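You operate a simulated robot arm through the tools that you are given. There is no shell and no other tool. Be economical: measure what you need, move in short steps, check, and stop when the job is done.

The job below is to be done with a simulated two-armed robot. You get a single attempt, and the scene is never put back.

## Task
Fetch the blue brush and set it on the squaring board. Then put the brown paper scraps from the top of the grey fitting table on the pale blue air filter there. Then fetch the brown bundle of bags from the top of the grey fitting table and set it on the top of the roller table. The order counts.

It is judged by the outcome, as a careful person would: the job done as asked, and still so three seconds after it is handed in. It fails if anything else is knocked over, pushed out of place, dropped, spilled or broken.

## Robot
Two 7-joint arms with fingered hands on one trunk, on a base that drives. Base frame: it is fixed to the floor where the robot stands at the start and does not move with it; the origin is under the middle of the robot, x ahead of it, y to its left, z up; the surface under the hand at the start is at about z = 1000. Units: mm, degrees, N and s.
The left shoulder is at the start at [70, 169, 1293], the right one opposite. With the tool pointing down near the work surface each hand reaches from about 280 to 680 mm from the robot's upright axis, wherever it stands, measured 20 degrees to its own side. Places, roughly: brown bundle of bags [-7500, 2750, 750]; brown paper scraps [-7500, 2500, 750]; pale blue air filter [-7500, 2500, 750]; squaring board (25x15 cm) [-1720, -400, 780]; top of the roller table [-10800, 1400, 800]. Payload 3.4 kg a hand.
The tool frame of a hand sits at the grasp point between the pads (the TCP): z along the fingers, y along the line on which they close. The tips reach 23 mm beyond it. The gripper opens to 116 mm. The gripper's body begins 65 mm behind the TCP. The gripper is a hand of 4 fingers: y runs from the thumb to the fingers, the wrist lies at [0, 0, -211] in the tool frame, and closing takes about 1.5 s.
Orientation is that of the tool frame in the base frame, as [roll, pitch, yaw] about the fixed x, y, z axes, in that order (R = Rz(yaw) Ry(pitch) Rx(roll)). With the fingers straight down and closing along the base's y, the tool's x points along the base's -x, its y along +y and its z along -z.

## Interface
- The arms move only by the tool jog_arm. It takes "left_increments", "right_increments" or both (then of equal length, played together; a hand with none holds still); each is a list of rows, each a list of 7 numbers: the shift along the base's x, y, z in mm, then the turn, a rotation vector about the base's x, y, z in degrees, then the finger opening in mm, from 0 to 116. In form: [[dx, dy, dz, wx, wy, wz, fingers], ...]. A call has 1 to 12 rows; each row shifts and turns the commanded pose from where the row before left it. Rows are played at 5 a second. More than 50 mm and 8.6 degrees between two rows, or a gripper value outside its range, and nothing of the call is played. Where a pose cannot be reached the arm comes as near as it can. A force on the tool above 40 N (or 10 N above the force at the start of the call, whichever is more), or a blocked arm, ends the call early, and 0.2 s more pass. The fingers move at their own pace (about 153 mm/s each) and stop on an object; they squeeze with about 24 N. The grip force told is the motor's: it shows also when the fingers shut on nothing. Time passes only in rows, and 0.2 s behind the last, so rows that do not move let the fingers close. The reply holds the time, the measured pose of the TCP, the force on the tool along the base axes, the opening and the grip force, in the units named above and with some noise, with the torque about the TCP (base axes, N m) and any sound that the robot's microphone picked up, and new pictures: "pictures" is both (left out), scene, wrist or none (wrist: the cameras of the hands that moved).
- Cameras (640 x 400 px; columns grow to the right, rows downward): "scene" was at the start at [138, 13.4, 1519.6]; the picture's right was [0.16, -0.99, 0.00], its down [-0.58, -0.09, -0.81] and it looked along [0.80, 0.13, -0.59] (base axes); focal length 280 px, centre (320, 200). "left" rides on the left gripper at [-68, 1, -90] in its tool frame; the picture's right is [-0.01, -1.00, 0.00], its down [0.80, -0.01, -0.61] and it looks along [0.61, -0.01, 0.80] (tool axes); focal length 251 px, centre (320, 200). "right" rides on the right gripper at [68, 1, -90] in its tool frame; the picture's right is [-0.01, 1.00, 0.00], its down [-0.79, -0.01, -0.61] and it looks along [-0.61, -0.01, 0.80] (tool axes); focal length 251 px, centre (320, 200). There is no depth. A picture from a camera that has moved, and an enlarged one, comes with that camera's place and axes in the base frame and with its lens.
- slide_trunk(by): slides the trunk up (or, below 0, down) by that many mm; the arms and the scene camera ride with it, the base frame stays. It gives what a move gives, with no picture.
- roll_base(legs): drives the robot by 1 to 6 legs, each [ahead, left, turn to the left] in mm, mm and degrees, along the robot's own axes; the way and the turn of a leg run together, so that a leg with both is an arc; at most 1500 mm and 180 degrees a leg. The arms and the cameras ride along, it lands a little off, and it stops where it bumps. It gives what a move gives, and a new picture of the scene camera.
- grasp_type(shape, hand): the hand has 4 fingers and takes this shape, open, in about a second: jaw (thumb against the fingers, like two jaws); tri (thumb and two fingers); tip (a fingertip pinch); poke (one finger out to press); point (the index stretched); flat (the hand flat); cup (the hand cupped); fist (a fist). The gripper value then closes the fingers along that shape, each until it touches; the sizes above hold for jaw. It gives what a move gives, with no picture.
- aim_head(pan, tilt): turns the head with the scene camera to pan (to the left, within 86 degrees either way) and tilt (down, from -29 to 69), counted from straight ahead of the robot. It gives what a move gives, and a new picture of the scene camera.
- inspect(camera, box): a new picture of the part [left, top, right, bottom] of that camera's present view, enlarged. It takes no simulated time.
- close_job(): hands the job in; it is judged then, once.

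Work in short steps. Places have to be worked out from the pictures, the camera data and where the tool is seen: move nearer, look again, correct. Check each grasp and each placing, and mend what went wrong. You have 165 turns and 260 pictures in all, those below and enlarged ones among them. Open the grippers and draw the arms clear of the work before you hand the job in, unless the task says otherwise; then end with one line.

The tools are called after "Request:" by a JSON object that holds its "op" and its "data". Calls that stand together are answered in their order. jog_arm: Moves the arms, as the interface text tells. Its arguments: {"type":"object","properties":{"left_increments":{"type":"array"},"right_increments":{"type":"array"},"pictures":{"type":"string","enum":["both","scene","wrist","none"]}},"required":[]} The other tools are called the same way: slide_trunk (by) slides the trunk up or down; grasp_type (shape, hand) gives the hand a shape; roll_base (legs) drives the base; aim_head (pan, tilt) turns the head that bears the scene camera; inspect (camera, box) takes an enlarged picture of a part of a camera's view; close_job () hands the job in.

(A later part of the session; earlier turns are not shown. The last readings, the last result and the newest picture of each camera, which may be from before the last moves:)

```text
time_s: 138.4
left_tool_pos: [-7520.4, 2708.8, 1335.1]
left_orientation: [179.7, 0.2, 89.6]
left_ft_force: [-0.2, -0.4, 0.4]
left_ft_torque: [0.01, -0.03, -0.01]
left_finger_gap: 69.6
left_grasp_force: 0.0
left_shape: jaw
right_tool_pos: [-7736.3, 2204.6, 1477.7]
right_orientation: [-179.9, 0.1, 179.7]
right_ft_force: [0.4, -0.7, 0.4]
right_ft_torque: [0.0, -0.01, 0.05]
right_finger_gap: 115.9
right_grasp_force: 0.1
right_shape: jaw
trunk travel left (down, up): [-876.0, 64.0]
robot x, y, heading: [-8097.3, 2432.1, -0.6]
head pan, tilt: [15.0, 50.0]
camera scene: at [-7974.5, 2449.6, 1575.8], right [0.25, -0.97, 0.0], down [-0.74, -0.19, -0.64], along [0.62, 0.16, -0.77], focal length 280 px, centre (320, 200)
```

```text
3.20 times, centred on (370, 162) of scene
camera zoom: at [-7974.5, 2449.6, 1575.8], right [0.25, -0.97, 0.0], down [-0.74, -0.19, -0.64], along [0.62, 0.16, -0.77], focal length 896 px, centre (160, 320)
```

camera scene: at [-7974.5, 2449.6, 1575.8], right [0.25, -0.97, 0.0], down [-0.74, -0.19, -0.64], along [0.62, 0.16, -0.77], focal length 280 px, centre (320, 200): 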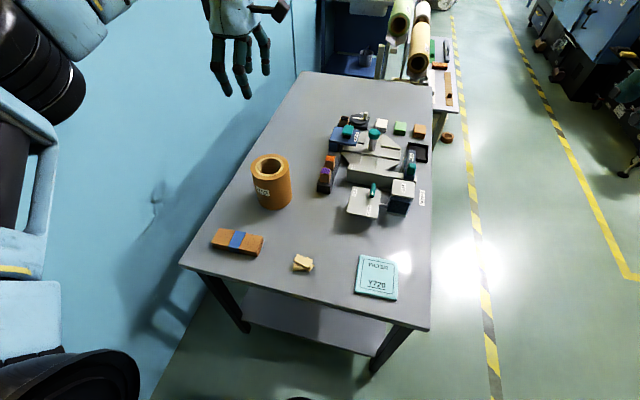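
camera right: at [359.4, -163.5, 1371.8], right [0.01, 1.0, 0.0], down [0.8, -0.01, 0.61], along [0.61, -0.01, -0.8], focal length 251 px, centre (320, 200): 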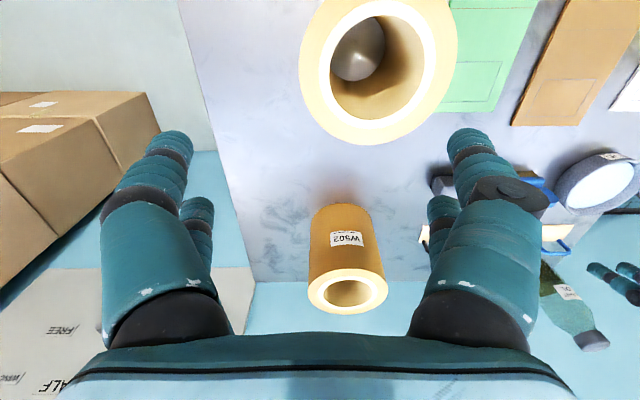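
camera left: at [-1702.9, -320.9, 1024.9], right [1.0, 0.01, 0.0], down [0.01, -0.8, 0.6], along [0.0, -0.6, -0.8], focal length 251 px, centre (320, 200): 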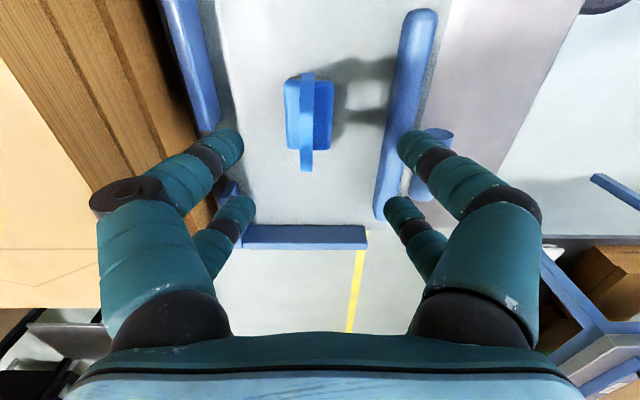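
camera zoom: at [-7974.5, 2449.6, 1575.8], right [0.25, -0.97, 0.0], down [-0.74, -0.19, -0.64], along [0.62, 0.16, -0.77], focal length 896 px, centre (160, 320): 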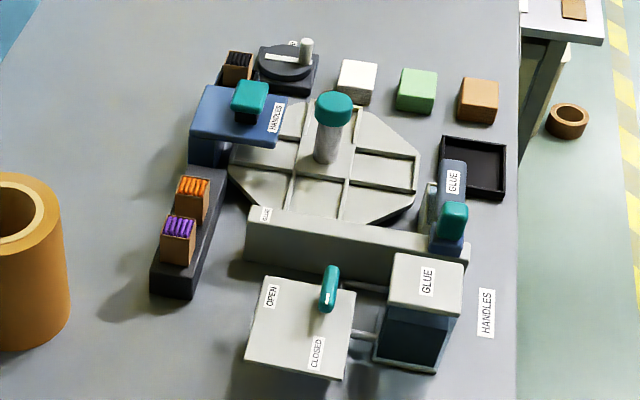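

Only the tan stack is paper scraps. I open the hand, strafe right 118 mm, draw the hand back 90 mm in x to be above the stack, and lower the trunk to about z 1000.

Request:
{"op": "roll_base", "data": {"legs": [[0, -118, 0.5]]}}

Request:
{"op": "jog_arm", "data": {"left_increments": [[-15, 0, 0, 0, 0, 0, 90], [-15, 0, 0, 0, 0, 0, 116], [-15, 0, 0, 0, 0, 0, 116], [-15, 0, 0, 0, 0, 0, 116], [-15, 0, 0, 0, 0, 0, 116], [-15, 0, 0, 0, 0, 0, 116], [0, 0, 0, 0, 0, 0, 116]], "pictures": "none"}}

Request:
{"op": "slide_trunk", "data": {"by": -320}}

Request:
{"op": "inspect", "data": {"camera": "left", "box": [0, 0, 640, 400]}}

```text
time_s: 139.6
left_tool_pos: [-7523.0, 2603.2, 1334.0]
left_orientation: [179.8, 0.4, 90.3]
left_ft_force: [-0.5, -0.2, 0.2]
left_ft_torque: [-0.03, 0.0, 0.01]
left_finger_gap: 69.6
left_grasp_force: 0.0
left_shape: jaw
right_tool_pos: [-7733.6, 2099.2, 1480.3]
right_orientation: [-179.8, 0.0, -179.8]
right_ft_force: [0.3, 0.8, -0.2]
right_ft_torque: [-0.02, -0.03, 0.0]
right_finger_gap: 115.6
right_grasp_force: 0.2
right_shape: jaw
trunk travel left (down, up): [-876.0, 64.0]
robot x, y, heading: [-8101.0, 2313.7, 0.3]
head pan, tilt: [15.0, 50.0]
camera scene: at [-7974.9, 2340.6, 1575.7], right [0.26, -0.96, 0.0], down [-0.74, -0.2, -0.64], along [0.62, 0.17, -0.77], focal length 280 px, centre (320, 200)
```

scene: 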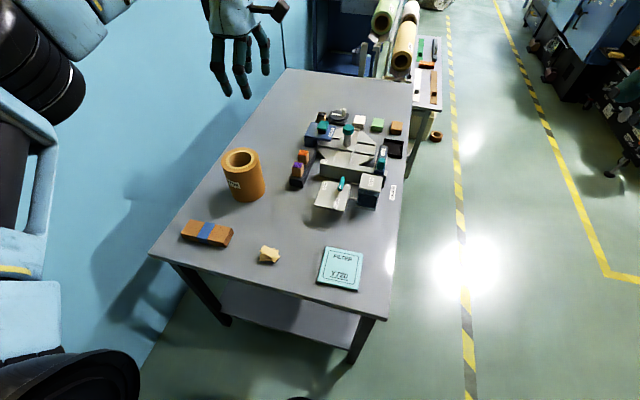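

```text
time_s: 141.2
left_tool_pos: [-7611.6, 2596.5, 1333.0]
left_orientation: [179.8, 0.1, 90.3]
left_ft_force: [0.8, -0.7, 0.1]
left_ft_torque: [-0.02, -0.01, 0.0]
left_finger_gap: 115.9
left_grasp_force: 0.1
left_shape: jaw
right_tool_pos: [-7734.4, 2088.9, 1477.4]
right_orientation: [179.9, 0.0, -179.8]
right_ft_force: [0.3, 0.1, 0.4]
right_ft_torque: [0.04, 0.01, -0.04]
right_finger_gap: 116.0
right_grasp_force: 0.0
right_shape: jaw
trunk travel left (down, up): [-876.0, 64.0]
robot x, y, heading: [-8102.7, 2312.4, -0.1]
head pan, tilt: [15.0, 50.0]
```

```text
time_s: 144.3
left_tool_pos: [-7612.2, 2597.7, 1013.2]
left_orientation: [179.8, 0.1, 90.2]
left_ft_force: [-0.7, 0.0, -0.8]
left_ft_torque: [0.0, -0.02, -0.01]
left_finger_gap: 116.0
left_grasp_force: 0.1
left_shape: jaw
right_tool_pos: [-7733.8, 2092.1, 1158.3]
right_orientation: [-180.0, 0.1, -179.8]
right_ft_force: [-0.4, -0.2, 0.1]
right_ft_torque: [0.0, -0.03, 0.02]
right_finger_gap: 115.9
right_grasp_force: 0.1
right_shape: jaw
trunk travel left (down, up): [-556.0, 384.0]
robot x, y, heading: [-8100.5, 2311.0, 0.4]
head pan, tilt: [15.0, 50.0]
```

```text
1.00 times, centred on (320, 200) of left (not enlarged: the box is as wide or as high as the picture)
camera zoom: at [-7612.2, 2529.1, 1103.5], right [-1.0, -0.01, 0.0], down [-0.01, 0.8, 0.6], along [-0.01, 0.6, -0.8], focal length 251 px, centre (320, 200)
```

zoom: 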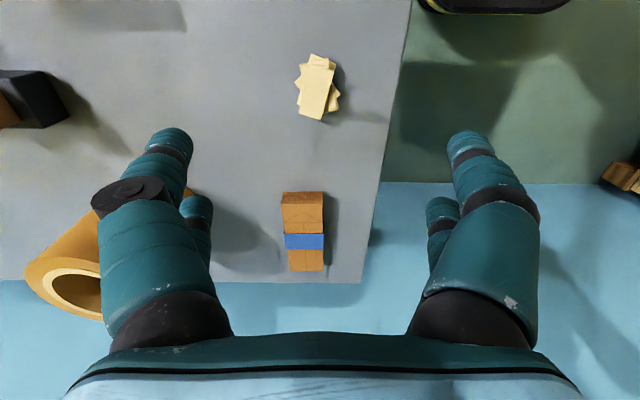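

The stack sits at ≈(-7611, 2594), right below; table near z≈810–820. I lower 130 mm and look again.

Request:
{"op": "slide_trunk", "data": {"by": -125}}

Request:
{"op": "inspect", "data": {"camera": "left", "box": [0, 0, 640, 400]}}

Request:
{"op": "aim_head", "data": {"pan": 30, "tilt": 35}}

```text
time_s: 145.9
left_tool_pos: [-7612.8, 2597.7, 888.7]
left_orientation: [179.8, 0.2, 90.1]
left_ft_force: [1.1, 0.4, -0.4]
left_ft_torque: [-0.01, 0.0, 0.02]
left_finger_gap: 115.8
left_grasp_force: 0.2
left_shape: jaw
right_tool_pos: [-7734.8, 2091.4, 1033.6]
right_orientation: [180.0, 0.0, -179.8]
right_ft_force: [0.2, 0.2, 0.1]
right_ft_torque: [0.03, 0.0, -0.04]
right_finger_gap: 115.8
right_grasp_force: 0.0
right_shape: jaw
trunk travel left (down, up): [-431.0, 509.0]
robot x, y, heading: [-8099.3, 2314.9, -0.1]
head pan, tilt: [15.0, 50.0]
```

```text
1.00 times, centred on (320, 200) of left (not enlarged: the box is as wide or as high as the picture)
camera zoom: at [-7612.3, 2529.1, 978.6], right [-1.0, -0.01, 0.0], down [-0.01, 0.8, 0.6], along [-0.01, 0.6, -0.8], focal length 251 px, centre (320, 200)
```

zoom: 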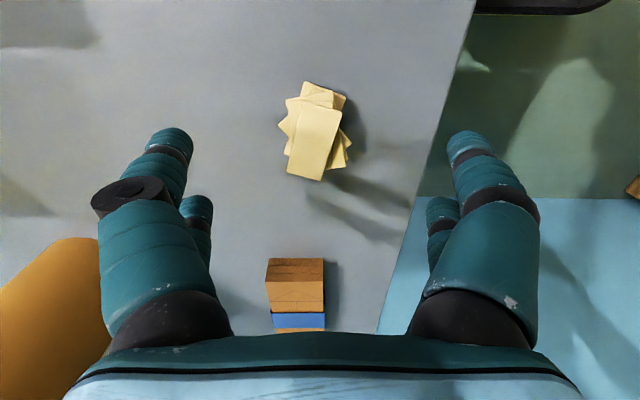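

```text
time_s: 146.7
left_tool_pos: [-7612.4, 2597.9, 888.6]
left_orientation: [179.8, 0.2, 90.2]
left_ft_force: [-0.2, 0.2, -0.1]
left_ft_torque: [0.0, -0.01, -0.01]
left_finger_gap: 116.0
left_grasp_force: 0.1
left_shape: jaw
right_tool_pos: [-7734.4, 2091.5, 1034.1]
right_orientation: [180.0, 0.0, -179.8]
right_ft_force: [0.4, -0.9, -0.6]
right_ft_torque: [0.0, 0.0, -0.03]
right_finger_gap: 116.3
right_grasp_force: 0.0
right_shape: jaw
trunk travel left (down, up): [-431.0, 509.0]
robot x, y, heading: [-8100.6, 2314.5, 0.4]
head pan, tilt: [30.0, 35.0]
camera scene: at [-7973.1, 2358.5, 1152.4], right [0.5, -0.86, 0.0], down [-0.5, -0.29, -0.82], along [0.71, 0.41, -0.57], focal length 280 px, centre (320, 200)
```

scene: 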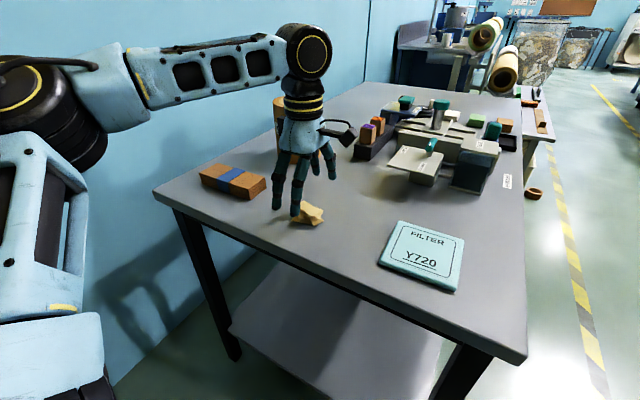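

Triangulating the two heights gives the stack's middle near z≈804. I lower 40 mm more and check in the zoomed scene.

Request:
{"op": "slide_trunk", "data": {"by": -40}}

Request:
{"op": "inspect", "data": {"camera": "scene", "box": [240, 120, 360, 195]}}

Request:
{"op": "inspect", "data": {"camera": "left", "box": [160, 40, 480, 240]}}

```text
time_s: 147.5
left_tool_pos: [-7613.5, 2597.3, 849.1]
left_orientation: [179.8, 0.2, 90.2]
left_ft_force: [0.2, 0.2, 0.8]
left_ft_torque: [0.01, 0.0, -0.04]
left_finger_gap: 115.9
left_grasp_force: 0.0
left_shape: jaw
right_tool_pos: [-7733.6, 2091.5, 993.2]
right_orientation: [-179.9, 0.1, -179.8]
right_ft_force: [0.0, 0.4, -0.4]
right_ft_torque: [0.02, -0.04, 0.03]
right_finger_gap: 116.0
right_grasp_force: 0.1
right_shape: jaw
trunk travel left (down, up): [-391.0, 549.0]
robot x, y, heading: [-8098.9, 2312.2, 0.2]
head pan, tilt: [30.0, 35.0]
```

```text
5.33 times, centred on (300, 158) of scene
camera zoom: at [-7973.4, 2358.6, 1112.5], right [0.5, -0.86, 0.0], down [-0.5, -0.29, -0.82], along [0.71, 0.41, -0.57], focal length 1493 px, centre (427, 427)
```

zoom: 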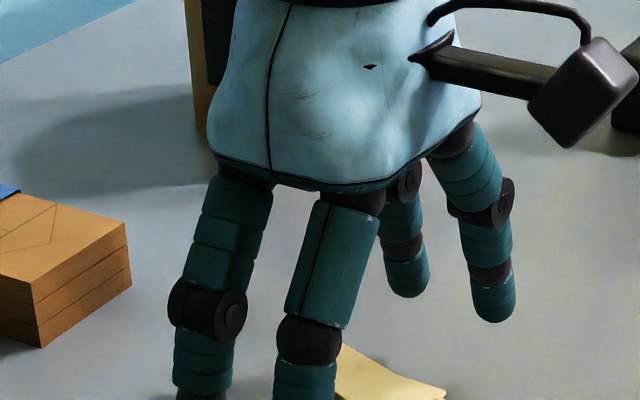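

```text
2.00 times, centred on (320, 140) of left
camera zoom: at [-7612.4, 2529.1, 938.6], right [-1.0, -0.01, 0.0], down [-0.01, 0.8, 0.6], along [0.0, 0.6, -0.8], focal length 503 px, centre (320, 320)
```

zoom: 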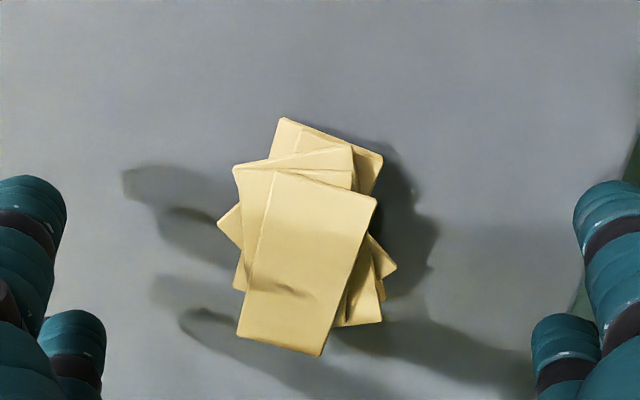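

Stack is centred between the fingers; its middle is at about z 805. I creep down 22 mm and check the force.

Request:
{"op": "jog_arm", "data": {"left_increments": [[0, -1, -5, 0, 0, 0, 116], [0, -1, -5, 0, 0, 0, 116], [0, 0, -4, 0, 0, 0, 116], [0, 0, -4, 0, 0, 0, 116], [0, 0, -3, 0, 0, 0, 116], [0, 0, 0, 0, 0, 0, 116]], "pictures": "wrist"}}

Request:
{"op": "inspect", "data": {"camera": "scene", "box": [240, 140, 360, 215]}}

```text
time_s: 148.9
left_tool_pos: [-7612.0, 2594.5, 827.4]
left_orientation: [179.8, 0.3, 90.1]
left_ft_force: [0.5, 0.4, -0.3]
left_ft_torque: [-0.02, 0.0, -0.02]
left_finger_gap: 115.8
left_grasp_force: 0.1
left_shape: jaw
right_tool_pos: [-7734.4, 2091.9, 994.7]
right_orientation: [-180.0, 0.0, -179.8]
right_ft_force: [-0.3, 0.4, -1.3]
right_ft_torque: [-0.01, 0.01, 0.02]
right_finger_gap: 115.9
right_grasp_force: 0.0
right_shape: jaw
trunk travel left (down, up): [-391.0, 549.0]
robot x, y, heading: [-8100.2, 2316.4, 0.1]
head pan, tilt: [30.0, 35.0]
camera left: at [-7611.9, 2526.9, 917.0], right [-1.0, -0.01, 0.0], down [-0.01, 0.8, 0.6], along [0.0, 0.6, -0.8], focal length 251 px, centre (320, 200)
```

left: 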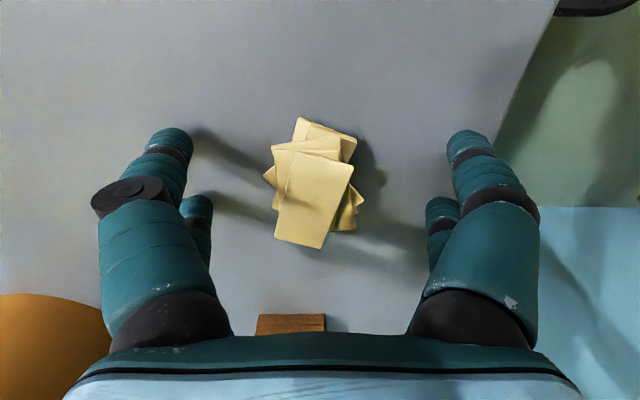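

```text
5.33 times, centred on (300, 178) of scene
camera zoom: at [-7973.2, 2358.6, 1112.5], right [0.5, -0.86, 0.0], down [-0.5, -0.29, -0.82], along [0.71, 0.41, -0.57], focal length 1493 px, centre (427, 320)
```

zoom: 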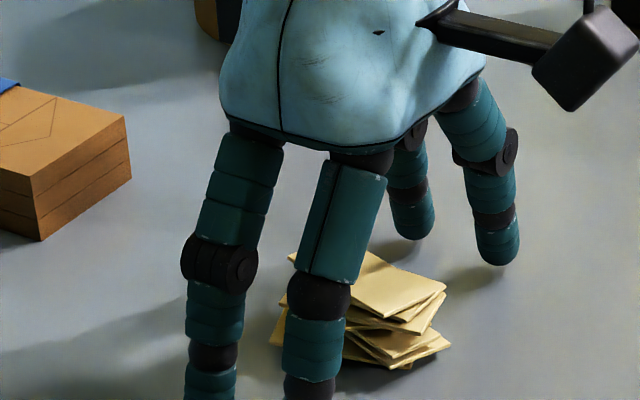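

No contact yet, and the finger shadows still stand off. I creep 15 mm further.

Request:
{"op": "jog_arm", "data": {"left_increments": [[0, 0, -4, 0, 0, 0, 116], [0, 0, -4, 0, 0, 0, 116], [0, 0, -4, 0, 0, 0, 116], [0, 0, -3, 0, 0, 0, 116], [0, 0, 0, 0, 0, 0, 116]], "pictures": "none"}}

Request:
{"op": "inspect", "data": {"camera": "scene", "box": [240, 150, 360, 225]}}

```text
time_s: 149.8
left_tool_pos: [-7611.6, 2594.2, 820.5]
left_orientation: [179.1, 0.2, 90.3]
left_ft_force: [3.2, 1.6, 21.7]
left_ft_torque: [0.01, 0.92, -0.1]
left_finger_gap: 115.9
left_grasp_force: 0.0
left_shape: jaw
right_tool_pos: [-7734.7, 2090.4, 994.3]
right_orientation: [179.9, 0.1, -179.9]
right_ft_force: [0.0, 0.3, 0.5]
right_ft_torque: [-0.03, 0.0, -0.02]
right_finger_gap: 116.1
right_grasp_force: 0.0
right_shape: jaw
trunk travel left (down, up): [-391.0, 549.0]
robot x, y, heading: [-8102.1, 2315.9, 0.3]
head pan, tilt: [30.0, 35.0]
stopped in row 4 (left hand): the force on the tool passed its limit at 46 N (the readings are from after the stop); the commanded pose is now the measured one
```

```text
5.33 times, centred on (300, 188) of scene
camera zoom: at [-7974.6, 2357.8, 1112.9], right [0.5, -0.86, 0.0], down [-0.49, -0.29, -0.82], along [0.71, 0.41, -0.57], focal length 1493 px, centre (427, 267)
```

zoom: 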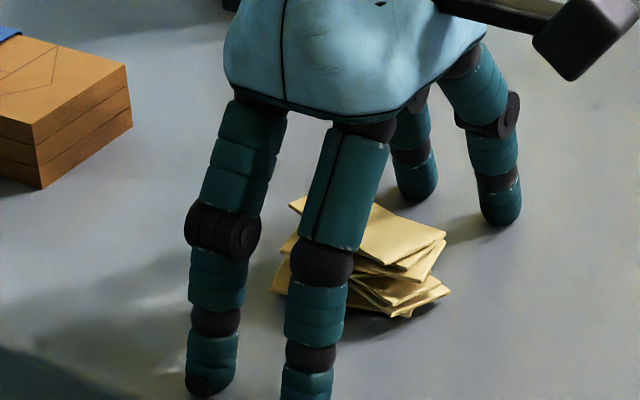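

The fingertips touched the table at TCP 820 (table ≈797). I rise 3 mm and close on the stack.

Request:
{"op": "jog_arm", "data": {"left_increments": [[0, 0, 3, 0, 0, 0, 116], [0, 0, 0, 0, 0, 0, 90], [0, 0, 0, 0, 0, 0, 70], [0, 0, 0, 0, 0, 0, 55], [0, 0, 0, 0, 0, 0, 40], [0, 0, 0, 0, 0, 0, 20], [0, 0, 0, 0, 0, 0, 0], [0, 0, 0, 0, 0, 0, 0], [0, 0, 0, 0, 0, 0, 0], [0, 0, 0, 0, 0, 0, 0]], "pictures": "wrist"}}

Request:
{"op": "inspect", "data": {"camera": "scene", "box": [240, 150, 360, 225]}}

```text
time_s: 152.0
left_tool_pos: [-7614.7, 2595.2, 823.7]
left_orientation: [179.1, 0.2, 90.3]
left_ft_force: [-7.7, -1.2, 24.9]
left_ft_torque: [-0.1, 1.05, 0.0]
left_finger_gap: 43.9
left_grasp_force: 24.1
left_shape: jaw
right_tool_pos: [-7739.4, 2089.6, 995.0]
right_orientation: [179.8, 0.3, -179.9]
right_ft_force: [-1.0, 0.5, -0.5]
right_ft_torque: [0.0, 0.0, 0.01]
right_finger_gap: 115.6
right_grasp_force: 0.0
right_shape: jaw
trunk travel left (down, up): [-391.0, 549.0]
robot x, y, heading: [-8103.2, 2313.6, 0.1]
head pan, tilt: [30.0, 35.0]
camera left: at [-7615.0, 2525.5, 913.6], right [-1.0, -0.01, -0.01], down [-0.02, 0.8, 0.6], along [0.0, 0.61, -0.8], focal length 251 px, centre (320, 200)
```

left: 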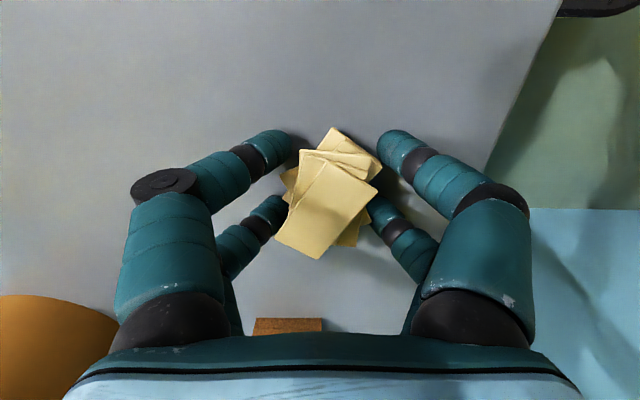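

```text
5.33 times, centred on (300, 188) of scene
camera zoom: at [-7977.1, 2356.7, 1113.2], right [0.5, -0.86, 0.0], down [-0.49, -0.29, -0.82], along [0.71, 0.41, -0.57], focal length 1493 px, centre (427, 267)
```

zoom: 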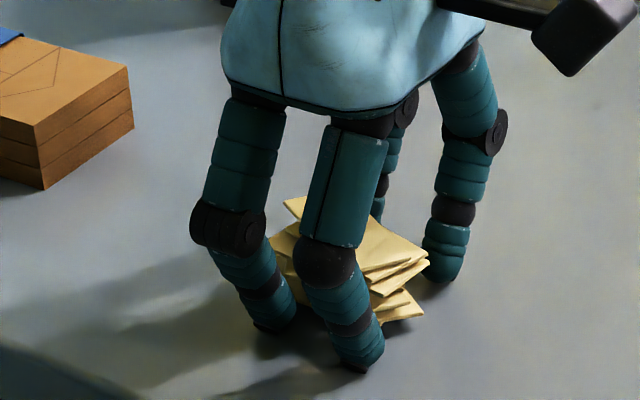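

The stack turned a little as one body and is gripped at 44 mm. I lift gently.

Request:
{"op": "jog_arm", "data": {"left_increments": [[0, 0, 4, 0, 0, 0, 0], [0, 0, 6, 0, 0, 0, 0], [0, 0, 10, 0, 0, 0, 0], [0, 0, 15, 0, 0, 0, 0], [0, 0, 20, 0, 0, 0, 0], [0, 0, 20, 0, 0, 0, 0]], "pictures": "both"}}

```text
time_s: 153.4
left_tool_pos: [-7612.2, 2594.7, 895.7]
left_orientation: [179.4, 0.2, 90.3]
left_ft_force: [-1.1, -0.9, 0.1]
left_ft_torque: [0.0, 0.0, 0.01]
left_finger_gap: 43.1
left_grasp_force: 24.2
left_shape: jaw
right_tool_pos: [-7734.6, 2090.6, 993.9]
right_orientation: [180.0, 0.1, -179.8]
right_ft_force: [0.6, -0.1, 0.4]
right_ft_torque: [-0.02, 0.01, 0.02]
right_finger_gap: 115.9
right_grasp_force: 0.2
right_shape: jaw
trunk travel left (down, up): [-391.0, 549.0]
robot x, y, heading: [-8098.0, 2313.3, 0.1]
head pan, tilt: [30.0, 35.0]
camera scene: at [-7973.2, 2358.4, 1112.5], right [0.5, -0.86, 0.0], down [-0.5, -0.29, -0.82], along [0.71, 0.41, -0.57], focal length 280 px, centre (320, 200)
camera left: at [-7611.6, 2526.4, 985.2], right [-1.0, -0.01, -0.01], down [-0.02, 0.8, 0.6], along [0.0, 0.6, -0.8], focal length 251 px, centre (320, 200)
```

scene: 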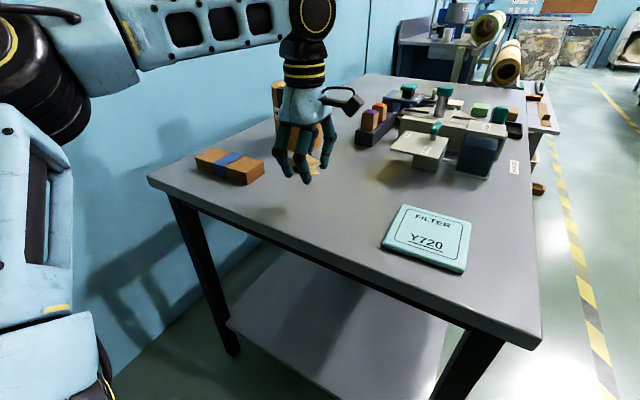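
left: 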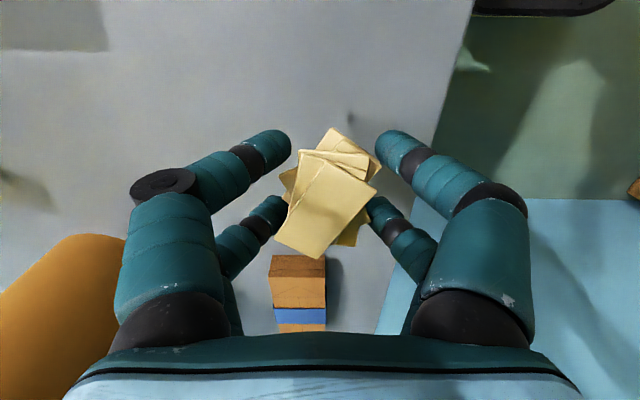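

Held. With the table at 797, the filter's centre is ≈(-7605, 2375), so I strafe right 218 mm to put the scraps over it.

Request:
{"op": "roll_base", "data": {"legs": [[0, -218, 0]]}}

Request:
{"op": "inspect", "data": {"camera": "left", "box": [0, 0, 640, 400]}}

```text
time_s: 155.0
left_tool_pos: [-7611.1, 2376.0, 894.7]
left_orientation: [179.4, 0.3, 90.3]
left_ft_force: [0.0, -0.1, -0.9]
left_ft_torque: [0.03, 0.02, -0.01]
left_finger_gap: 42.9
left_grasp_force: 23.9
left_shape: jaw
right_tool_pos: [-7733.5, 1872.2, 993.1]
right_orientation: [-180.0, 0.0, -179.9]
right_ft_force: [0.4, -0.5, 0.2]
right_ft_torque: [0.02, -0.03, 0.0]
right_finger_gap: 115.8
right_grasp_force: 0.0
right_shape: jaw
trunk travel left (down, up): [-391.0, 549.0]
robot x, y, heading: [-8101.4, 2097.7, 0.2]
head pan, tilt: [30.0, 35.0]
camera scene: at [-7972.3, 2140.3, 1112.5], right [0.5, -0.86, 0.0], down [-0.5, -0.29, -0.82], along [0.71, 0.41, -0.57], focal length 280 px, centre (320, 200)
```

scene: 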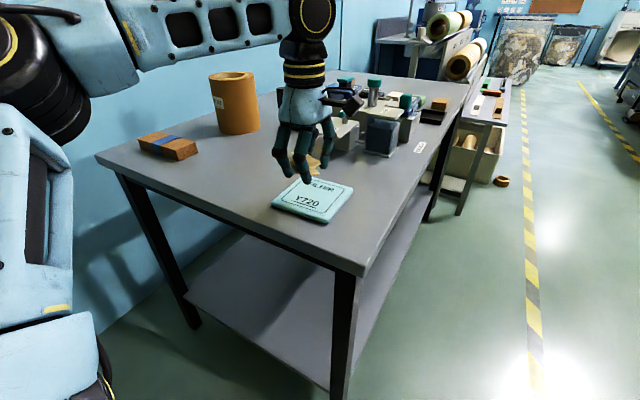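

```text
1.00 times, centred on (320, 200) of left (not enlarged: the box is as wide or as high as the picture)
camera zoom: at [-7610.7, 2308.2, 985.1], right [-1.0, -0.01, -0.01], down [-0.02, 0.8, 0.6], along [0.0, 0.6, -0.8], focal length 251 px, centre (320, 200)
```

zoom: 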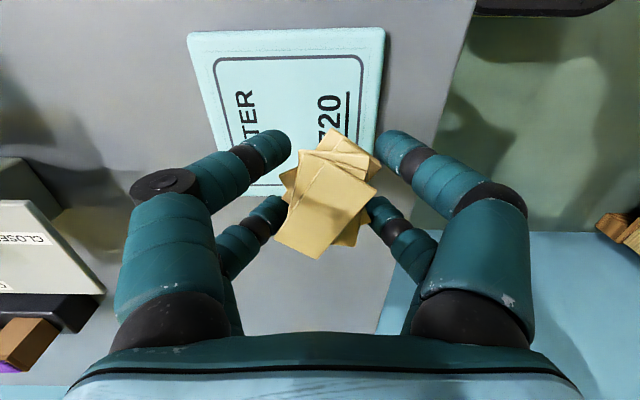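

The filter's centre is ≈(-7590, 2373), so I shift x by +18 and lower to about 846.

Request:
{"op": "jog_arm", "data": {"left_increments": [[9, -1, -5, 0, 0, 0, 0], [9, -1, -10, 0, 0, 0, 0], [0, 0, -12, 0, 0, 0, 0], [0, 0, -12, 0, 0, 0, 0], [0, 0, -9, 0, 0, 0, 0], [0, 0, 0, 0, 0, 0, 0]], "pictures": "wrist"}}

Request:
{"op": "inspect", "data": {"camera": "scene", "box": [240, 130, 380, 230]}}

```text
time_s: 156.4
left_tool_pos: [-7592.7, 2376.3, 847.9]
left_orientation: [179.5, 0.1, 90.4]
left_ft_force: [-0.4, -0.5, 0.0]
left_ft_torque: [0.01, 0.01, 0.01]
left_finger_gap: 43.3
left_grasp_force: 25.0
left_shape: jaw
right_tool_pos: [-7733.2, 1873.1, 993.0]
right_orientation: [-180.0, 0.0, -179.8]
right_ft_force: [0.5, -0.3, -0.1]
right_ft_torque: [-0.01, 0.01, -0.04]
right_finger_gap: 115.9
right_grasp_force: 0.1
right_shape: jaw
trunk travel left (down, up): [-391.0, 549.0]
robot x, y, heading: [-8099.9, 2096.0, 0.4]
head pan, tilt: [30.0, 35.0]
camera left: at [-7592.4, 2307.1, 936.9], right [-1.0, -0.01, -0.01], down [-0.02, 0.8, 0.6], along [0.0, 0.6, -0.8], focal length 251 px, centre (320, 200)
```

left: 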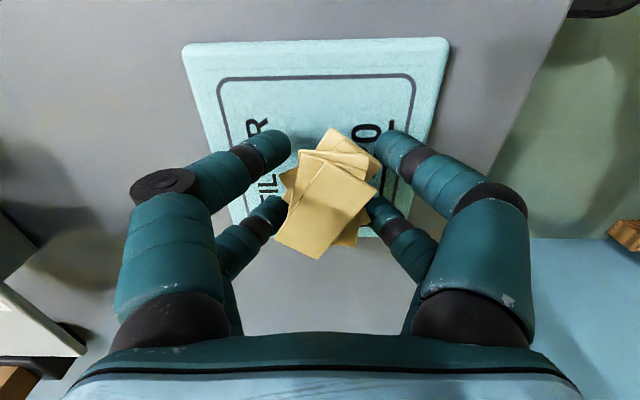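

```text
4.00 times, centred on (310, 180) of scene
camera zoom: at [-7972.4, 2141.0, 1112.5], right [0.5, -0.86, 0.0], down [-0.5, -0.29, -0.82], along [0.71, 0.41, -0.57], focal length 1120 px, centre (360, 280)
```

zoom: 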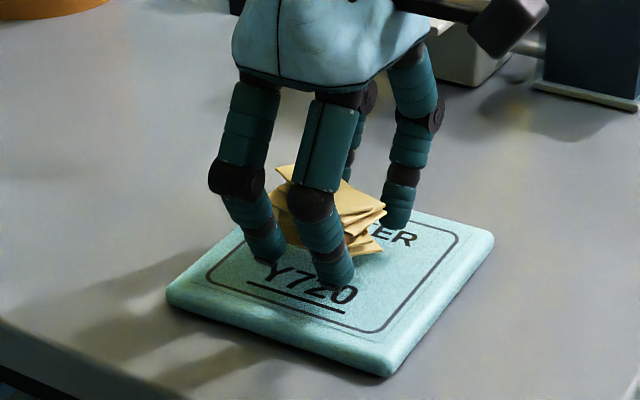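

Well centred. I creep down to contact.

Request:
{"op": "jog_arm", "data": {"left_increments": [[0, -1, -2, 0, 0, 0, 0], [0, -1, -2, 0, 0, 0, 0], [0, 0, -2, 0, 0, 0, 0], [0, 0, -2, 0, 0, 0, 0], [0, 0, 0, 0, 0, 0, 0]], "pictures": "none"}}

Request:
{"op": "inspect", "data": {"camera": "scene", "box": [260, 150, 360, 220]}}

```text
time_s: 157.6
left_tool_pos: [-7591.5, 2372.9, 839.4]
left_orientation: [179.4, 0.2, 90.4]
left_ft_force: [0.0, 0.0, -0.3]
left_ft_torque: [-0.03, -0.03, -0.01]
left_finger_gap: 43.0
left_grasp_force: 23.9
left_shape: jaw
right_tool_pos: [-7733.1, 1873.4, 993.3]
right_orientation: [179.9, -0.1, -179.8]
right_ft_force: [0.1, -0.1, 0.9]
right_ft_torque: [-0.02, 0.0, 0.01]
right_finger_gap: 116.0
right_grasp_force: 0.1
right_shape: jaw
trunk travel left (down, up): [-391.0, 549.0]
robot x, y, heading: [-8095.8, 2096.0, 0.3]
head pan, tilt: [30.0, 35.0]
```

```text
5.71 times, centred on (310, 185) of scene
camera zoom: at [-7972.4, 2141.0, 1112.5], right [0.5, -0.86, 0.0], down [-0.5, -0.29, -0.82], along [0.71, 0.41, -0.57], focal length 1600 px, centre (377, 286)
```

zoom: 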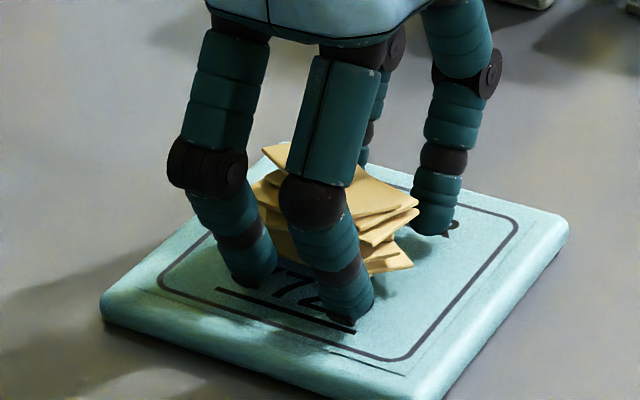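

Request:
{"op": "jog_arm", "data": {"left_increments": [[0, 0, -1.5, 0, 0, 0, 0], [0, 0, -1.5, 0, 0, 0, 0], [0, 0, 0, 0, 0, 0, 0]], "pictures": "none"}}

```text
time_s: 158.4
left_tool_pos: [-7592.4, 2373.8, 838.0]
left_orientation: [179.3, 0.2, 90.3]
left_ft_force: [-0.7, 0.0, 0.8]
left_ft_torque: [-0.01, 0.0, 0.02]
left_finger_gap: 43.2
left_grasp_force: 23.8
left_shape: jaw
right_tool_pos: [-7733.1, 1873.8, 993.4]
right_orientation: [180.0, 0.0, -179.8]
right_ft_force: [0.2, -0.5, -0.1]
right_ft_torque: [-0.01, -0.02, 0.02]
right_finger_gap: 115.9
right_grasp_force: 0.0
right_shape: jaw
trunk travel left (down, up): [-391.0, 549.0]
robot x, y, heading: [-8101.0, 2096.8, -0.1]
head pan, tilt: [30.0, 35.0]
```

No force yet; I go a few mm lower.

Request:
{"op": "jog_arm", "data": {"left_increments": [[0, 0, -1.5, 0, 0, 0, 0], [0, 0, -1.5, 0, 0, 0, 0], [0, 0, 0, 0, 0, 0, 0]], "pictures": "none"}}

Request:
{"op": "inspect", "data": {"camera": "scene", "box": [260, 150, 360, 220]}}

```text
time_s: 159.2
left_tool_pos: [-7594.5, 2373.3, 835.6]
left_orientation: [179.1, 0.1, 90.3]
left_ft_force: [4.5, 6.2, 27.3]
left_ft_torque: [0.07, 0.72, -0.13]
left_finger_gap: 42.8
left_grasp_force: 24.0
left_shape: jaw
right_tool_pos: [-7734.6, 1872.5, 995.1]
right_orientation: [179.9, 0.2, -179.8]
right_ft_force: [-0.4, -0.5, 0.2]
right_ft_torque: [-0.03, 0.0, 0.01]
right_finger_gap: 116.0
right_grasp_force: 0.1
right_shape: jaw
trunk travel left (down, up): [-391.0, 549.0]
robot x, y, heading: [-8101.5, 2098.3, 0.6]
head pan, tilt: [30.0, 35.0]
```

```text
5.71 times, centred on (310, 185) of scene
camera zoom: at [-7974.6, 2140.3, 1113.1], right [0.5, -0.86, 0.0], down [-0.49, -0.29, -0.82], along [0.71, 0.41, -0.57], focal length 1600 px, centre (377, 286)
```

zoom: 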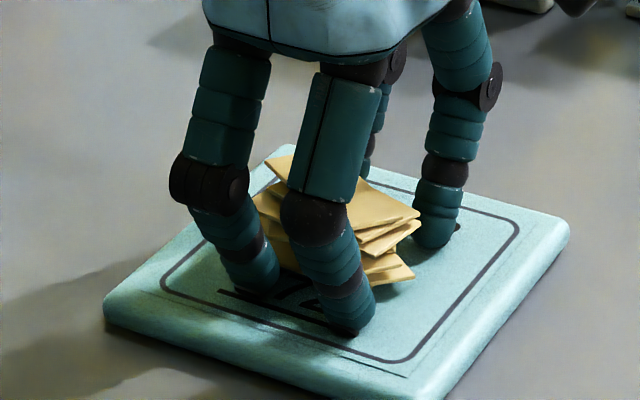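

Contact made. I ease 1.5 mm, open to 75, and rise straight up.

Request:
{"op": "jog_arm", "data": {"left_increments": [[0, 0, 1.5, 0, 0, 0, 0], [0, 0, 0, 0, 0, 0, 50], [0, 0, 0, 0, 0, 0, 60], [0, 0, 0, 0, 0, 0, 75], [0, 0, 0, 0, 0, 0, 75], [0, 0, 5, 0, 0, 0, 75], [0, 0, 10, 0, 0, 0, 75], [0, 0, 15, 0, 0, 0, 75], [0, 0, 20, 0, 0, 0, 75], [0, 0, 20, 0, 0, 0, 75], [0, 0, 20, 0, 0, 0, 75]], "pictures": "both"}}

```text
time_s: 161.6
left_tool_pos: [-7593.1, 2373.7, 928.4]
left_orientation: [179.4, 0.1, 90.2]
left_ft_force: [0.3, 0.1, 0.5]
left_ft_torque: [0.01, -0.01, -0.01]
left_finger_gap: 74.7
left_grasp_force: 0.1
left_shape: jaw
right_tool_pos: [-7733.3, 1873.8, 994.1]
right_orientation: [-180.0, 0.0, -179.8]
right_ft_force: [-0.4, 0.4, 0.3]
right_ft_torque: [0.01, 0.01, 0.0]
right_finger_gap: 115.8
right_grasp_force: 0.1
right_shape: jaw
trunk travel left (down, up): [-391.0, 549.0]
robot x, y, heading: [-8099.7, 2097.9, 0.3]
head pan, tilt: [30.0, 35.0]
camera scene: at [-7972.6, 2140.7, 1112.5], right [0.5, -0.86, 0.0], down [-0.5, -0.29, -0.82], along [0.71, 0.41, -0.57], focal length 280 px, centre (320, 200)
camera left: at [-7592.5, 2304.8, 1016.5], right [-1.0, -0.01, -0.01], down [-0.02, 0.8, 0.6], along [0.0, 0.6, -0.8], focal length 251 px, centre (320, 200)
```

scene: 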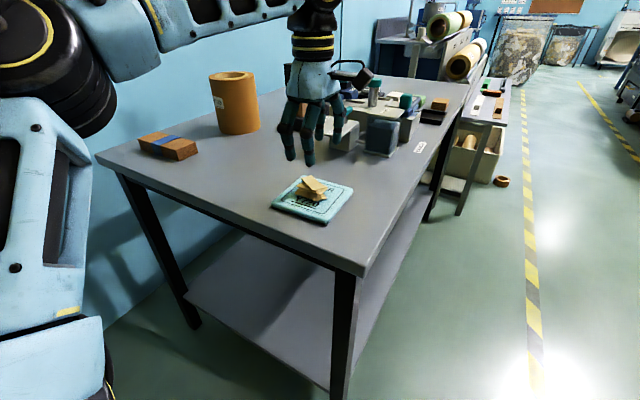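
left: 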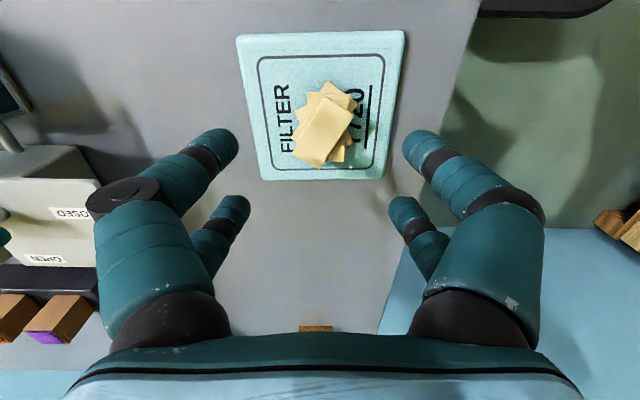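

The scraps rest on the filter. Now the bundle, ≈(-7590, 2810), long along y, about 65 mm wide: I raise a bit, strafe left 436 mm and look.

Request:
{"op": "slide_trunk", "data": {"by": 90}}

Request:
{"op": "roll_base", "data": {"legs": [[0, 430, 0]]}}

Request:
{"op": "inspect", "data": {"camera": "left", "box": [0, 0, 640, 400]}}

```text
time_s: 162.9
left_tool_pos: [-7592.6, 2372.8, 1016.3]
left_orientation: [179.4, 0.2, 90.3]
left_ft_force: [0.3, -0.1, 1.2]
left_ft_torque: [-0.02, 0.05, -0.01]
left_finger_gap: 74.7
left_grasp_force: 0.1
left_shape: jaw
right_tool_pos: [-7733.5, 1872.9, 1082.4]
right_orientation: [180.0, 0.0, -179.8]
right_ft_force: [-0.1, 0.4, -0.5]
right_ft_torque: [-0.02, -0.02, -0.01]
right_finger_gap: 115.8
right_grasp_force: 0.1
right_shape: jaw
trunk travel left (down, up): [-481.0, 459.0]
robot x, y, heading: [-8102.3, 2099.2, 0.2]
head pan, tilt: [30.0, 35.0]
```

```text
time_s: 165.5
left_tool_pos: [-7586.8, 2791.5, 1017.3]
left_orientation: [179.3, 0.3, 89.5]
left_ft_force: [-0.5, -0.7, 0.2]
left_ft_torque: [-0.06, 0.03, 0.0]
left_finger_gap: 74.7
left_grasp_force: 0.0
left_shape: jaw
right_tool_pos: [-7734.8, 2293.4, 1084.4]
right_orientation: [180.0, 0.0, 179.4]
right_ft_force: [-0.3, -0.3, -0.4]
right_ft_torque: [0.0, -0.02, 0.01]
right_finger_gap: 115.7
right_grasp_force: 0.1
right_shape: jaw
trunk travel left (down, up): [-481.0, 459.0]
robot x, y, heading: [-8099.3, 2520.7, -0.6]
head pan, tilt: [30.0, 35.0]
camera scene: at [-7970.1, 2564.0, 1202.5], right [0.49, -0.87, 0.0], down [-0.5, -0.28, -0.82], along [0.71, 0.4, -0.57], focal length 280 px, centre (320, 200)
```

scene: 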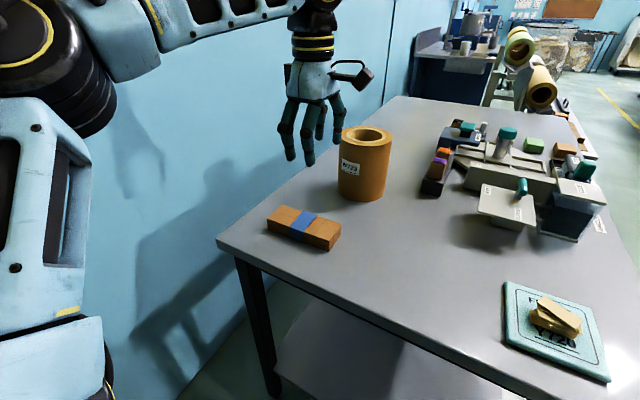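

```text
1.00 times, centred on (320, 200) of left (not enlarged: the box is as wide or as high as the picture)
camera zoom: at [-7587.6, 2722.7, 1106.1], right [-1.0, 0.0, -0.01], down [-0.01, 0.8, 0.6], along [0.01, 0.6, -0.8], focal length 251 px, centre (320, 200)
```

zoom: 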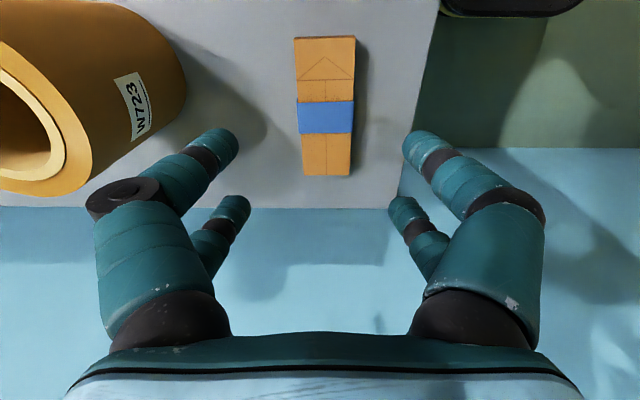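

The bundle's centre is ≈(-7590, 2812), 56 mm wide; the tube's edge is at x≈-7460, so I open only to 95. I align and lower.

Request:
{"op": "jog_arm", "data": {"left_increments": [[-1, 7, 0, 0, 0, 0, 95], [-1, 7, 0, 0, 0, 0, 95], [-1, 5, 0, 0, 0, 0, 95], [0, 0, 0, 0, 0, 0, 95]], "pictures": "none"}}

Request:
{"op": "slide_trunk", "data": {"by": -150}}

Request:
{"op": "inspect", "data": {"camera": "left", "box": [0, 0, 640, 400]}}

Request:
{"op": "inspect", "data": {"camera": "scene", "box": [220, 80, 420, 220]}}

```text
time_s: 166.5
left_tool_pos: [-7589.8, 2810.4, 1016.8]
left_orientation: [179.4, 0.2, 89.5]
left_ft_force: [-0.6, -0.5, -0.6]
left_ft_torque: [0.02, 0.0, -0.01]
left_finger_gap: 94.9
left_grasp_force: 0.1
left_shape: jaw
right_tool_pos: [-7734.8, 2293.3, 1083.1]
right_orientation: [-179.9, 0.0, 179.3]
right_ft_force: [0.2, -0.3, -0.5]
right_ft_torque: [-0.03, 0.03, 0.03]
right_finger_gap: 116.1
right_grasp_force: 0.1
right_shape: jaw
trunk travel left (down, up): [-481.0, 459.0]
robot x, y, heading: [-8100.5, 2522.8, -0.9]
head pan, tilt: [30.0, 35.0]
```

```text
time_s: 168.2
left_tool_pos: [-7590.1, 2810.3, 867.4]
left_orientation: [179.3, 0.2, 89.5]
left_ft_force: [-0.1, 0.1, -0.2]
left_ft_torque: [0.0, 0.01, -0.04]
left_finger_gap: 95.0
left_grasp_force: 0.0
left_shape: jaw
right_tool_pos: [-7735.0, 2293.5, 933.8]
right_orientation: [-180.0, 0.0, 179.3]
right_ft_force: [-0.1, -0.3, -0.8]
right_ft_torque: [-0.01, 0.03, -0.02]
right_finger_gap: 115.8
right_grasp_force: 0.0
right_shape: jaw
trunk travel left (down, up): [-331.0, 609.0]
robot x, y, heading: [-8100.9, 2521.2, -1.0]
head pan, tilt: [30.0, 35.0]
```

```text
1.00 times, centred on (320, 200) of left (not enlarged: the box is as wide or as high as the picture)
camera zoom: at [-7590.5, 2741.5, 956.3], right [-1.0, 0.0, -0.01], down [-0.01, 0.8, 0.6], along [0.01, 0.6, -0.8], focal length 251 px, centre (320, 200)
```

zoom: 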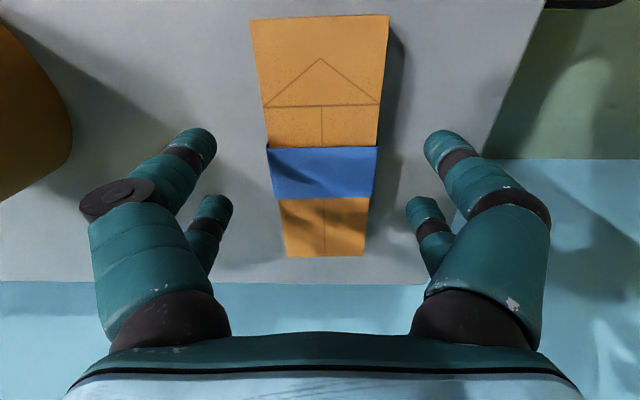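

```text
2.86 times, centred on (320, 150) of scene
camera zoom: at [-7970.2, 2563.7, 1052.6], right [0.49, -0.87, 0.0], down [-0.5, -0.28, -0.82], along [0.71, 0.4, -0.57], focal length 800 px, centre (320, 343)
```

zoom: 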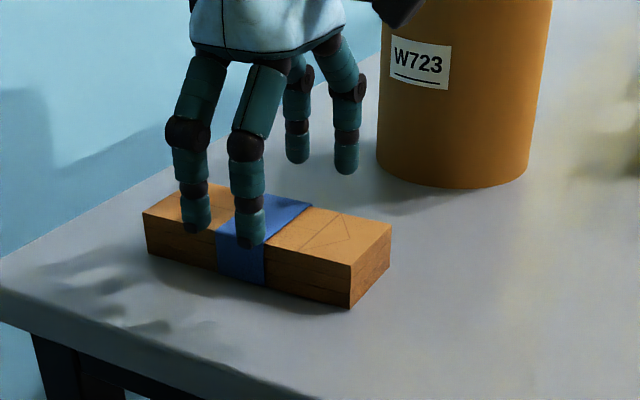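

Aligned over the band. I lower to TCP ≈829 and close.

Request:
{"op": "jog_arm", "data": {"left_increments": [[0, 0, -10, 0, 0, 0, 95], [0, 0, -10, 0, 0, 0, 95], [0, 0, -10, 0, 0, 0, 95], [0, 0, -8, 0, 0, 0, 95], [0, 0, 0, 0, 0, 0, 75], [0, 0, 0, 0, 0, 0, 60], [0, 0, 0, 0, 0, 0, 40], [0, 0, 0, 0, 0, 0, 20], [0, 0, 0, 0, 0, 0, 0], [0, 0, 0, 0, 0, 0, 0], [0, 0, 0, 0, 0, 0, 0], [0, 0, 0, 0, 0, 0, 0]], "pictures": "wrist"}}

```text
time_s: 170.8
left_tool_pos: [-7590.4, 2809.5, 828.9]
left_orientation: [179.3, 0.3, 89.5]
left_ft_force: [-0.3, -0.2, 0.1]
left_ft_torque: [-0.02, 0.01, 0.01]
left_finger_gap: 52.8
left_grasp_force: 24.0
left_shape: jaw
right_tool_pos: [-7733.5, 2293.0, 933.3]
right_orientation: [179.9, 0.0, 179.3]
right_ft_force: [0.2, 0.4, -0.4]
right_ft_torque: [0.04, -0.01, 0.01]
right_finger_gap: 116.0
right_grasp_force: 0.0
right_shape: jaw
trunk travel left (down, up): [-331.0, 609.0]
robot x, y, heading: [-8097.1, 2522.1, -0.5]
head pan, tilt: [30.0, 35.0]
camera left: at [-7590.8, 2741.2, 918.4], right [-1.0, 0.0, -0.01], down [-0.01, 0.8, 0.6], along [0.01, 0.6, -0.8], focal length 251 px, centre (320, 200)
```

left: 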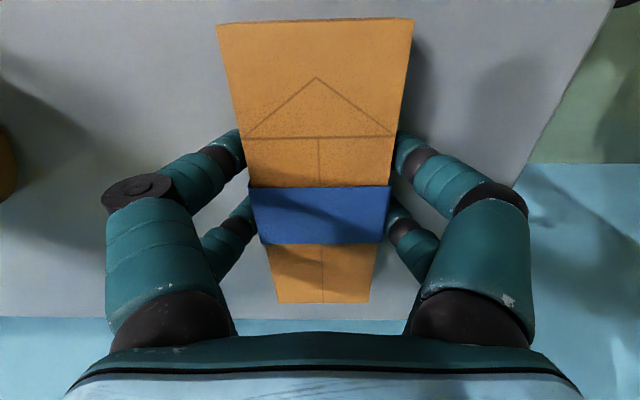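

Gripped at 53 mm around the band. I lift with the trunk 250 mm.

Request:
{"op": "slide_trunk", "data": {"by": 60}}

Request:
{"op": "slide_trunk", "data": {"by": 220}}

Request:
{"op": "aim_head", "data": {"pan": 30, "tilt": 35}}

```text
time_s: 171.8
left_tool_pos: [-7589.7, 2810.1, 888.0]
left_orientation: [179.3, 0.2, 89.4]
left_ft_force: [-0.4, 0.5, -0.7]
left_ft_torque: [-0.01, 0.03, -0.03]
left_finger_gap: 53.2
left_grasp_force: 23.8
left_shape: jaw
right_tool_pos: [-7735.3, 2293.4, 993.6]
right_orientation: [180.0, -0.1, 179.2]
right_ft_force: [-0.5, 0.3, 0.2]
right_ft_torque: [0.01, 0.02, -0.02]
right_finger_gap: 115.8
right_grasp_force: 0.1
right_shape: jaw
trunk travel left (down, up): [-391.0, 549.0]
robot x, y, heading: [-8104.3, 2520.7, -0.2]
head pan, tilt: [30.0, 35.0]
```

```text
time_s: 174.2
left_tool_pos: [-7589.5, 2809.5, 1107.5]
left_orientation: [179.4, 0.2, 89.5]
left_ft_force: [0.1, -0.3, -0.5]
left_ft_torque: [-0.04, -0.03, -0.02]
left_finger_gap: 52.8
left_grasp_force: 23.8
left_shape: jaw
right_tool_pos: [-7734.6, 2292.8, 1214.8]
right_orientation: [-179.9, -0.1, 179.3]
right_ft_force: [0.5, -0.7, -0.3]
right_ft_torque: [-0.02, -0.01, 0.01]
right_finger_gap: 116.0
right_grasp_force: 0.0
right_shape: jaw
trunk travel left (down, up): [-611.0, 329.0]
robot x, y, heading: [-8096.6, 2521.8, -0.8]
head pan, tilt: [30.0, 35.0]
```

```text
time_s: 174.8
left_tool_pos: [-7589.4, 2809.7, 1109.0]
left_orientation: [179.4, 0.3, 89.5]
left_ft_force: [0.0, -0.2, -1.5]
left_ft_torque: [-0.06, 0.0, -0.02]
left_finger_gap: 52.9
left_grasp_force: 24.1
left_shape: jaw
right_tool_pos: [-7734.7, 2293.2, 1213.7]
right_orientation: [-180.0, 0.1, 179.3]
right_ft_force: [-0.1, 0.3, -0.3]
right_ft_torque: [0.0, 0.04, -0.01]
right_finger_gap: 115.8
right_grasp_force: 0.1
right_shape: jaw
trunk travel left (down, up): [-611.0, 329.0]
robot x, y, heading: [-8100.4, 2521.8, -0.4]
head pan, tilt: [30.0, 35.0]
camera scene: at [-7969.8, 2563.9, 1332.5], right [0.49, -0.87, 0.0], down [-0.5, -0.28, -0.82], along [0.71, 0.4, -0.57], focal length 280 px, centre (320, 200)
```

scene: 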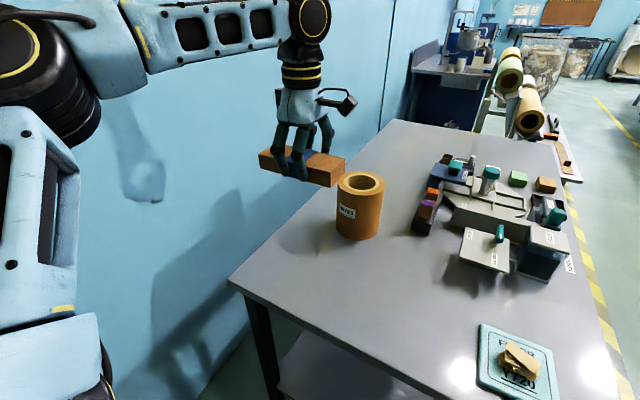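

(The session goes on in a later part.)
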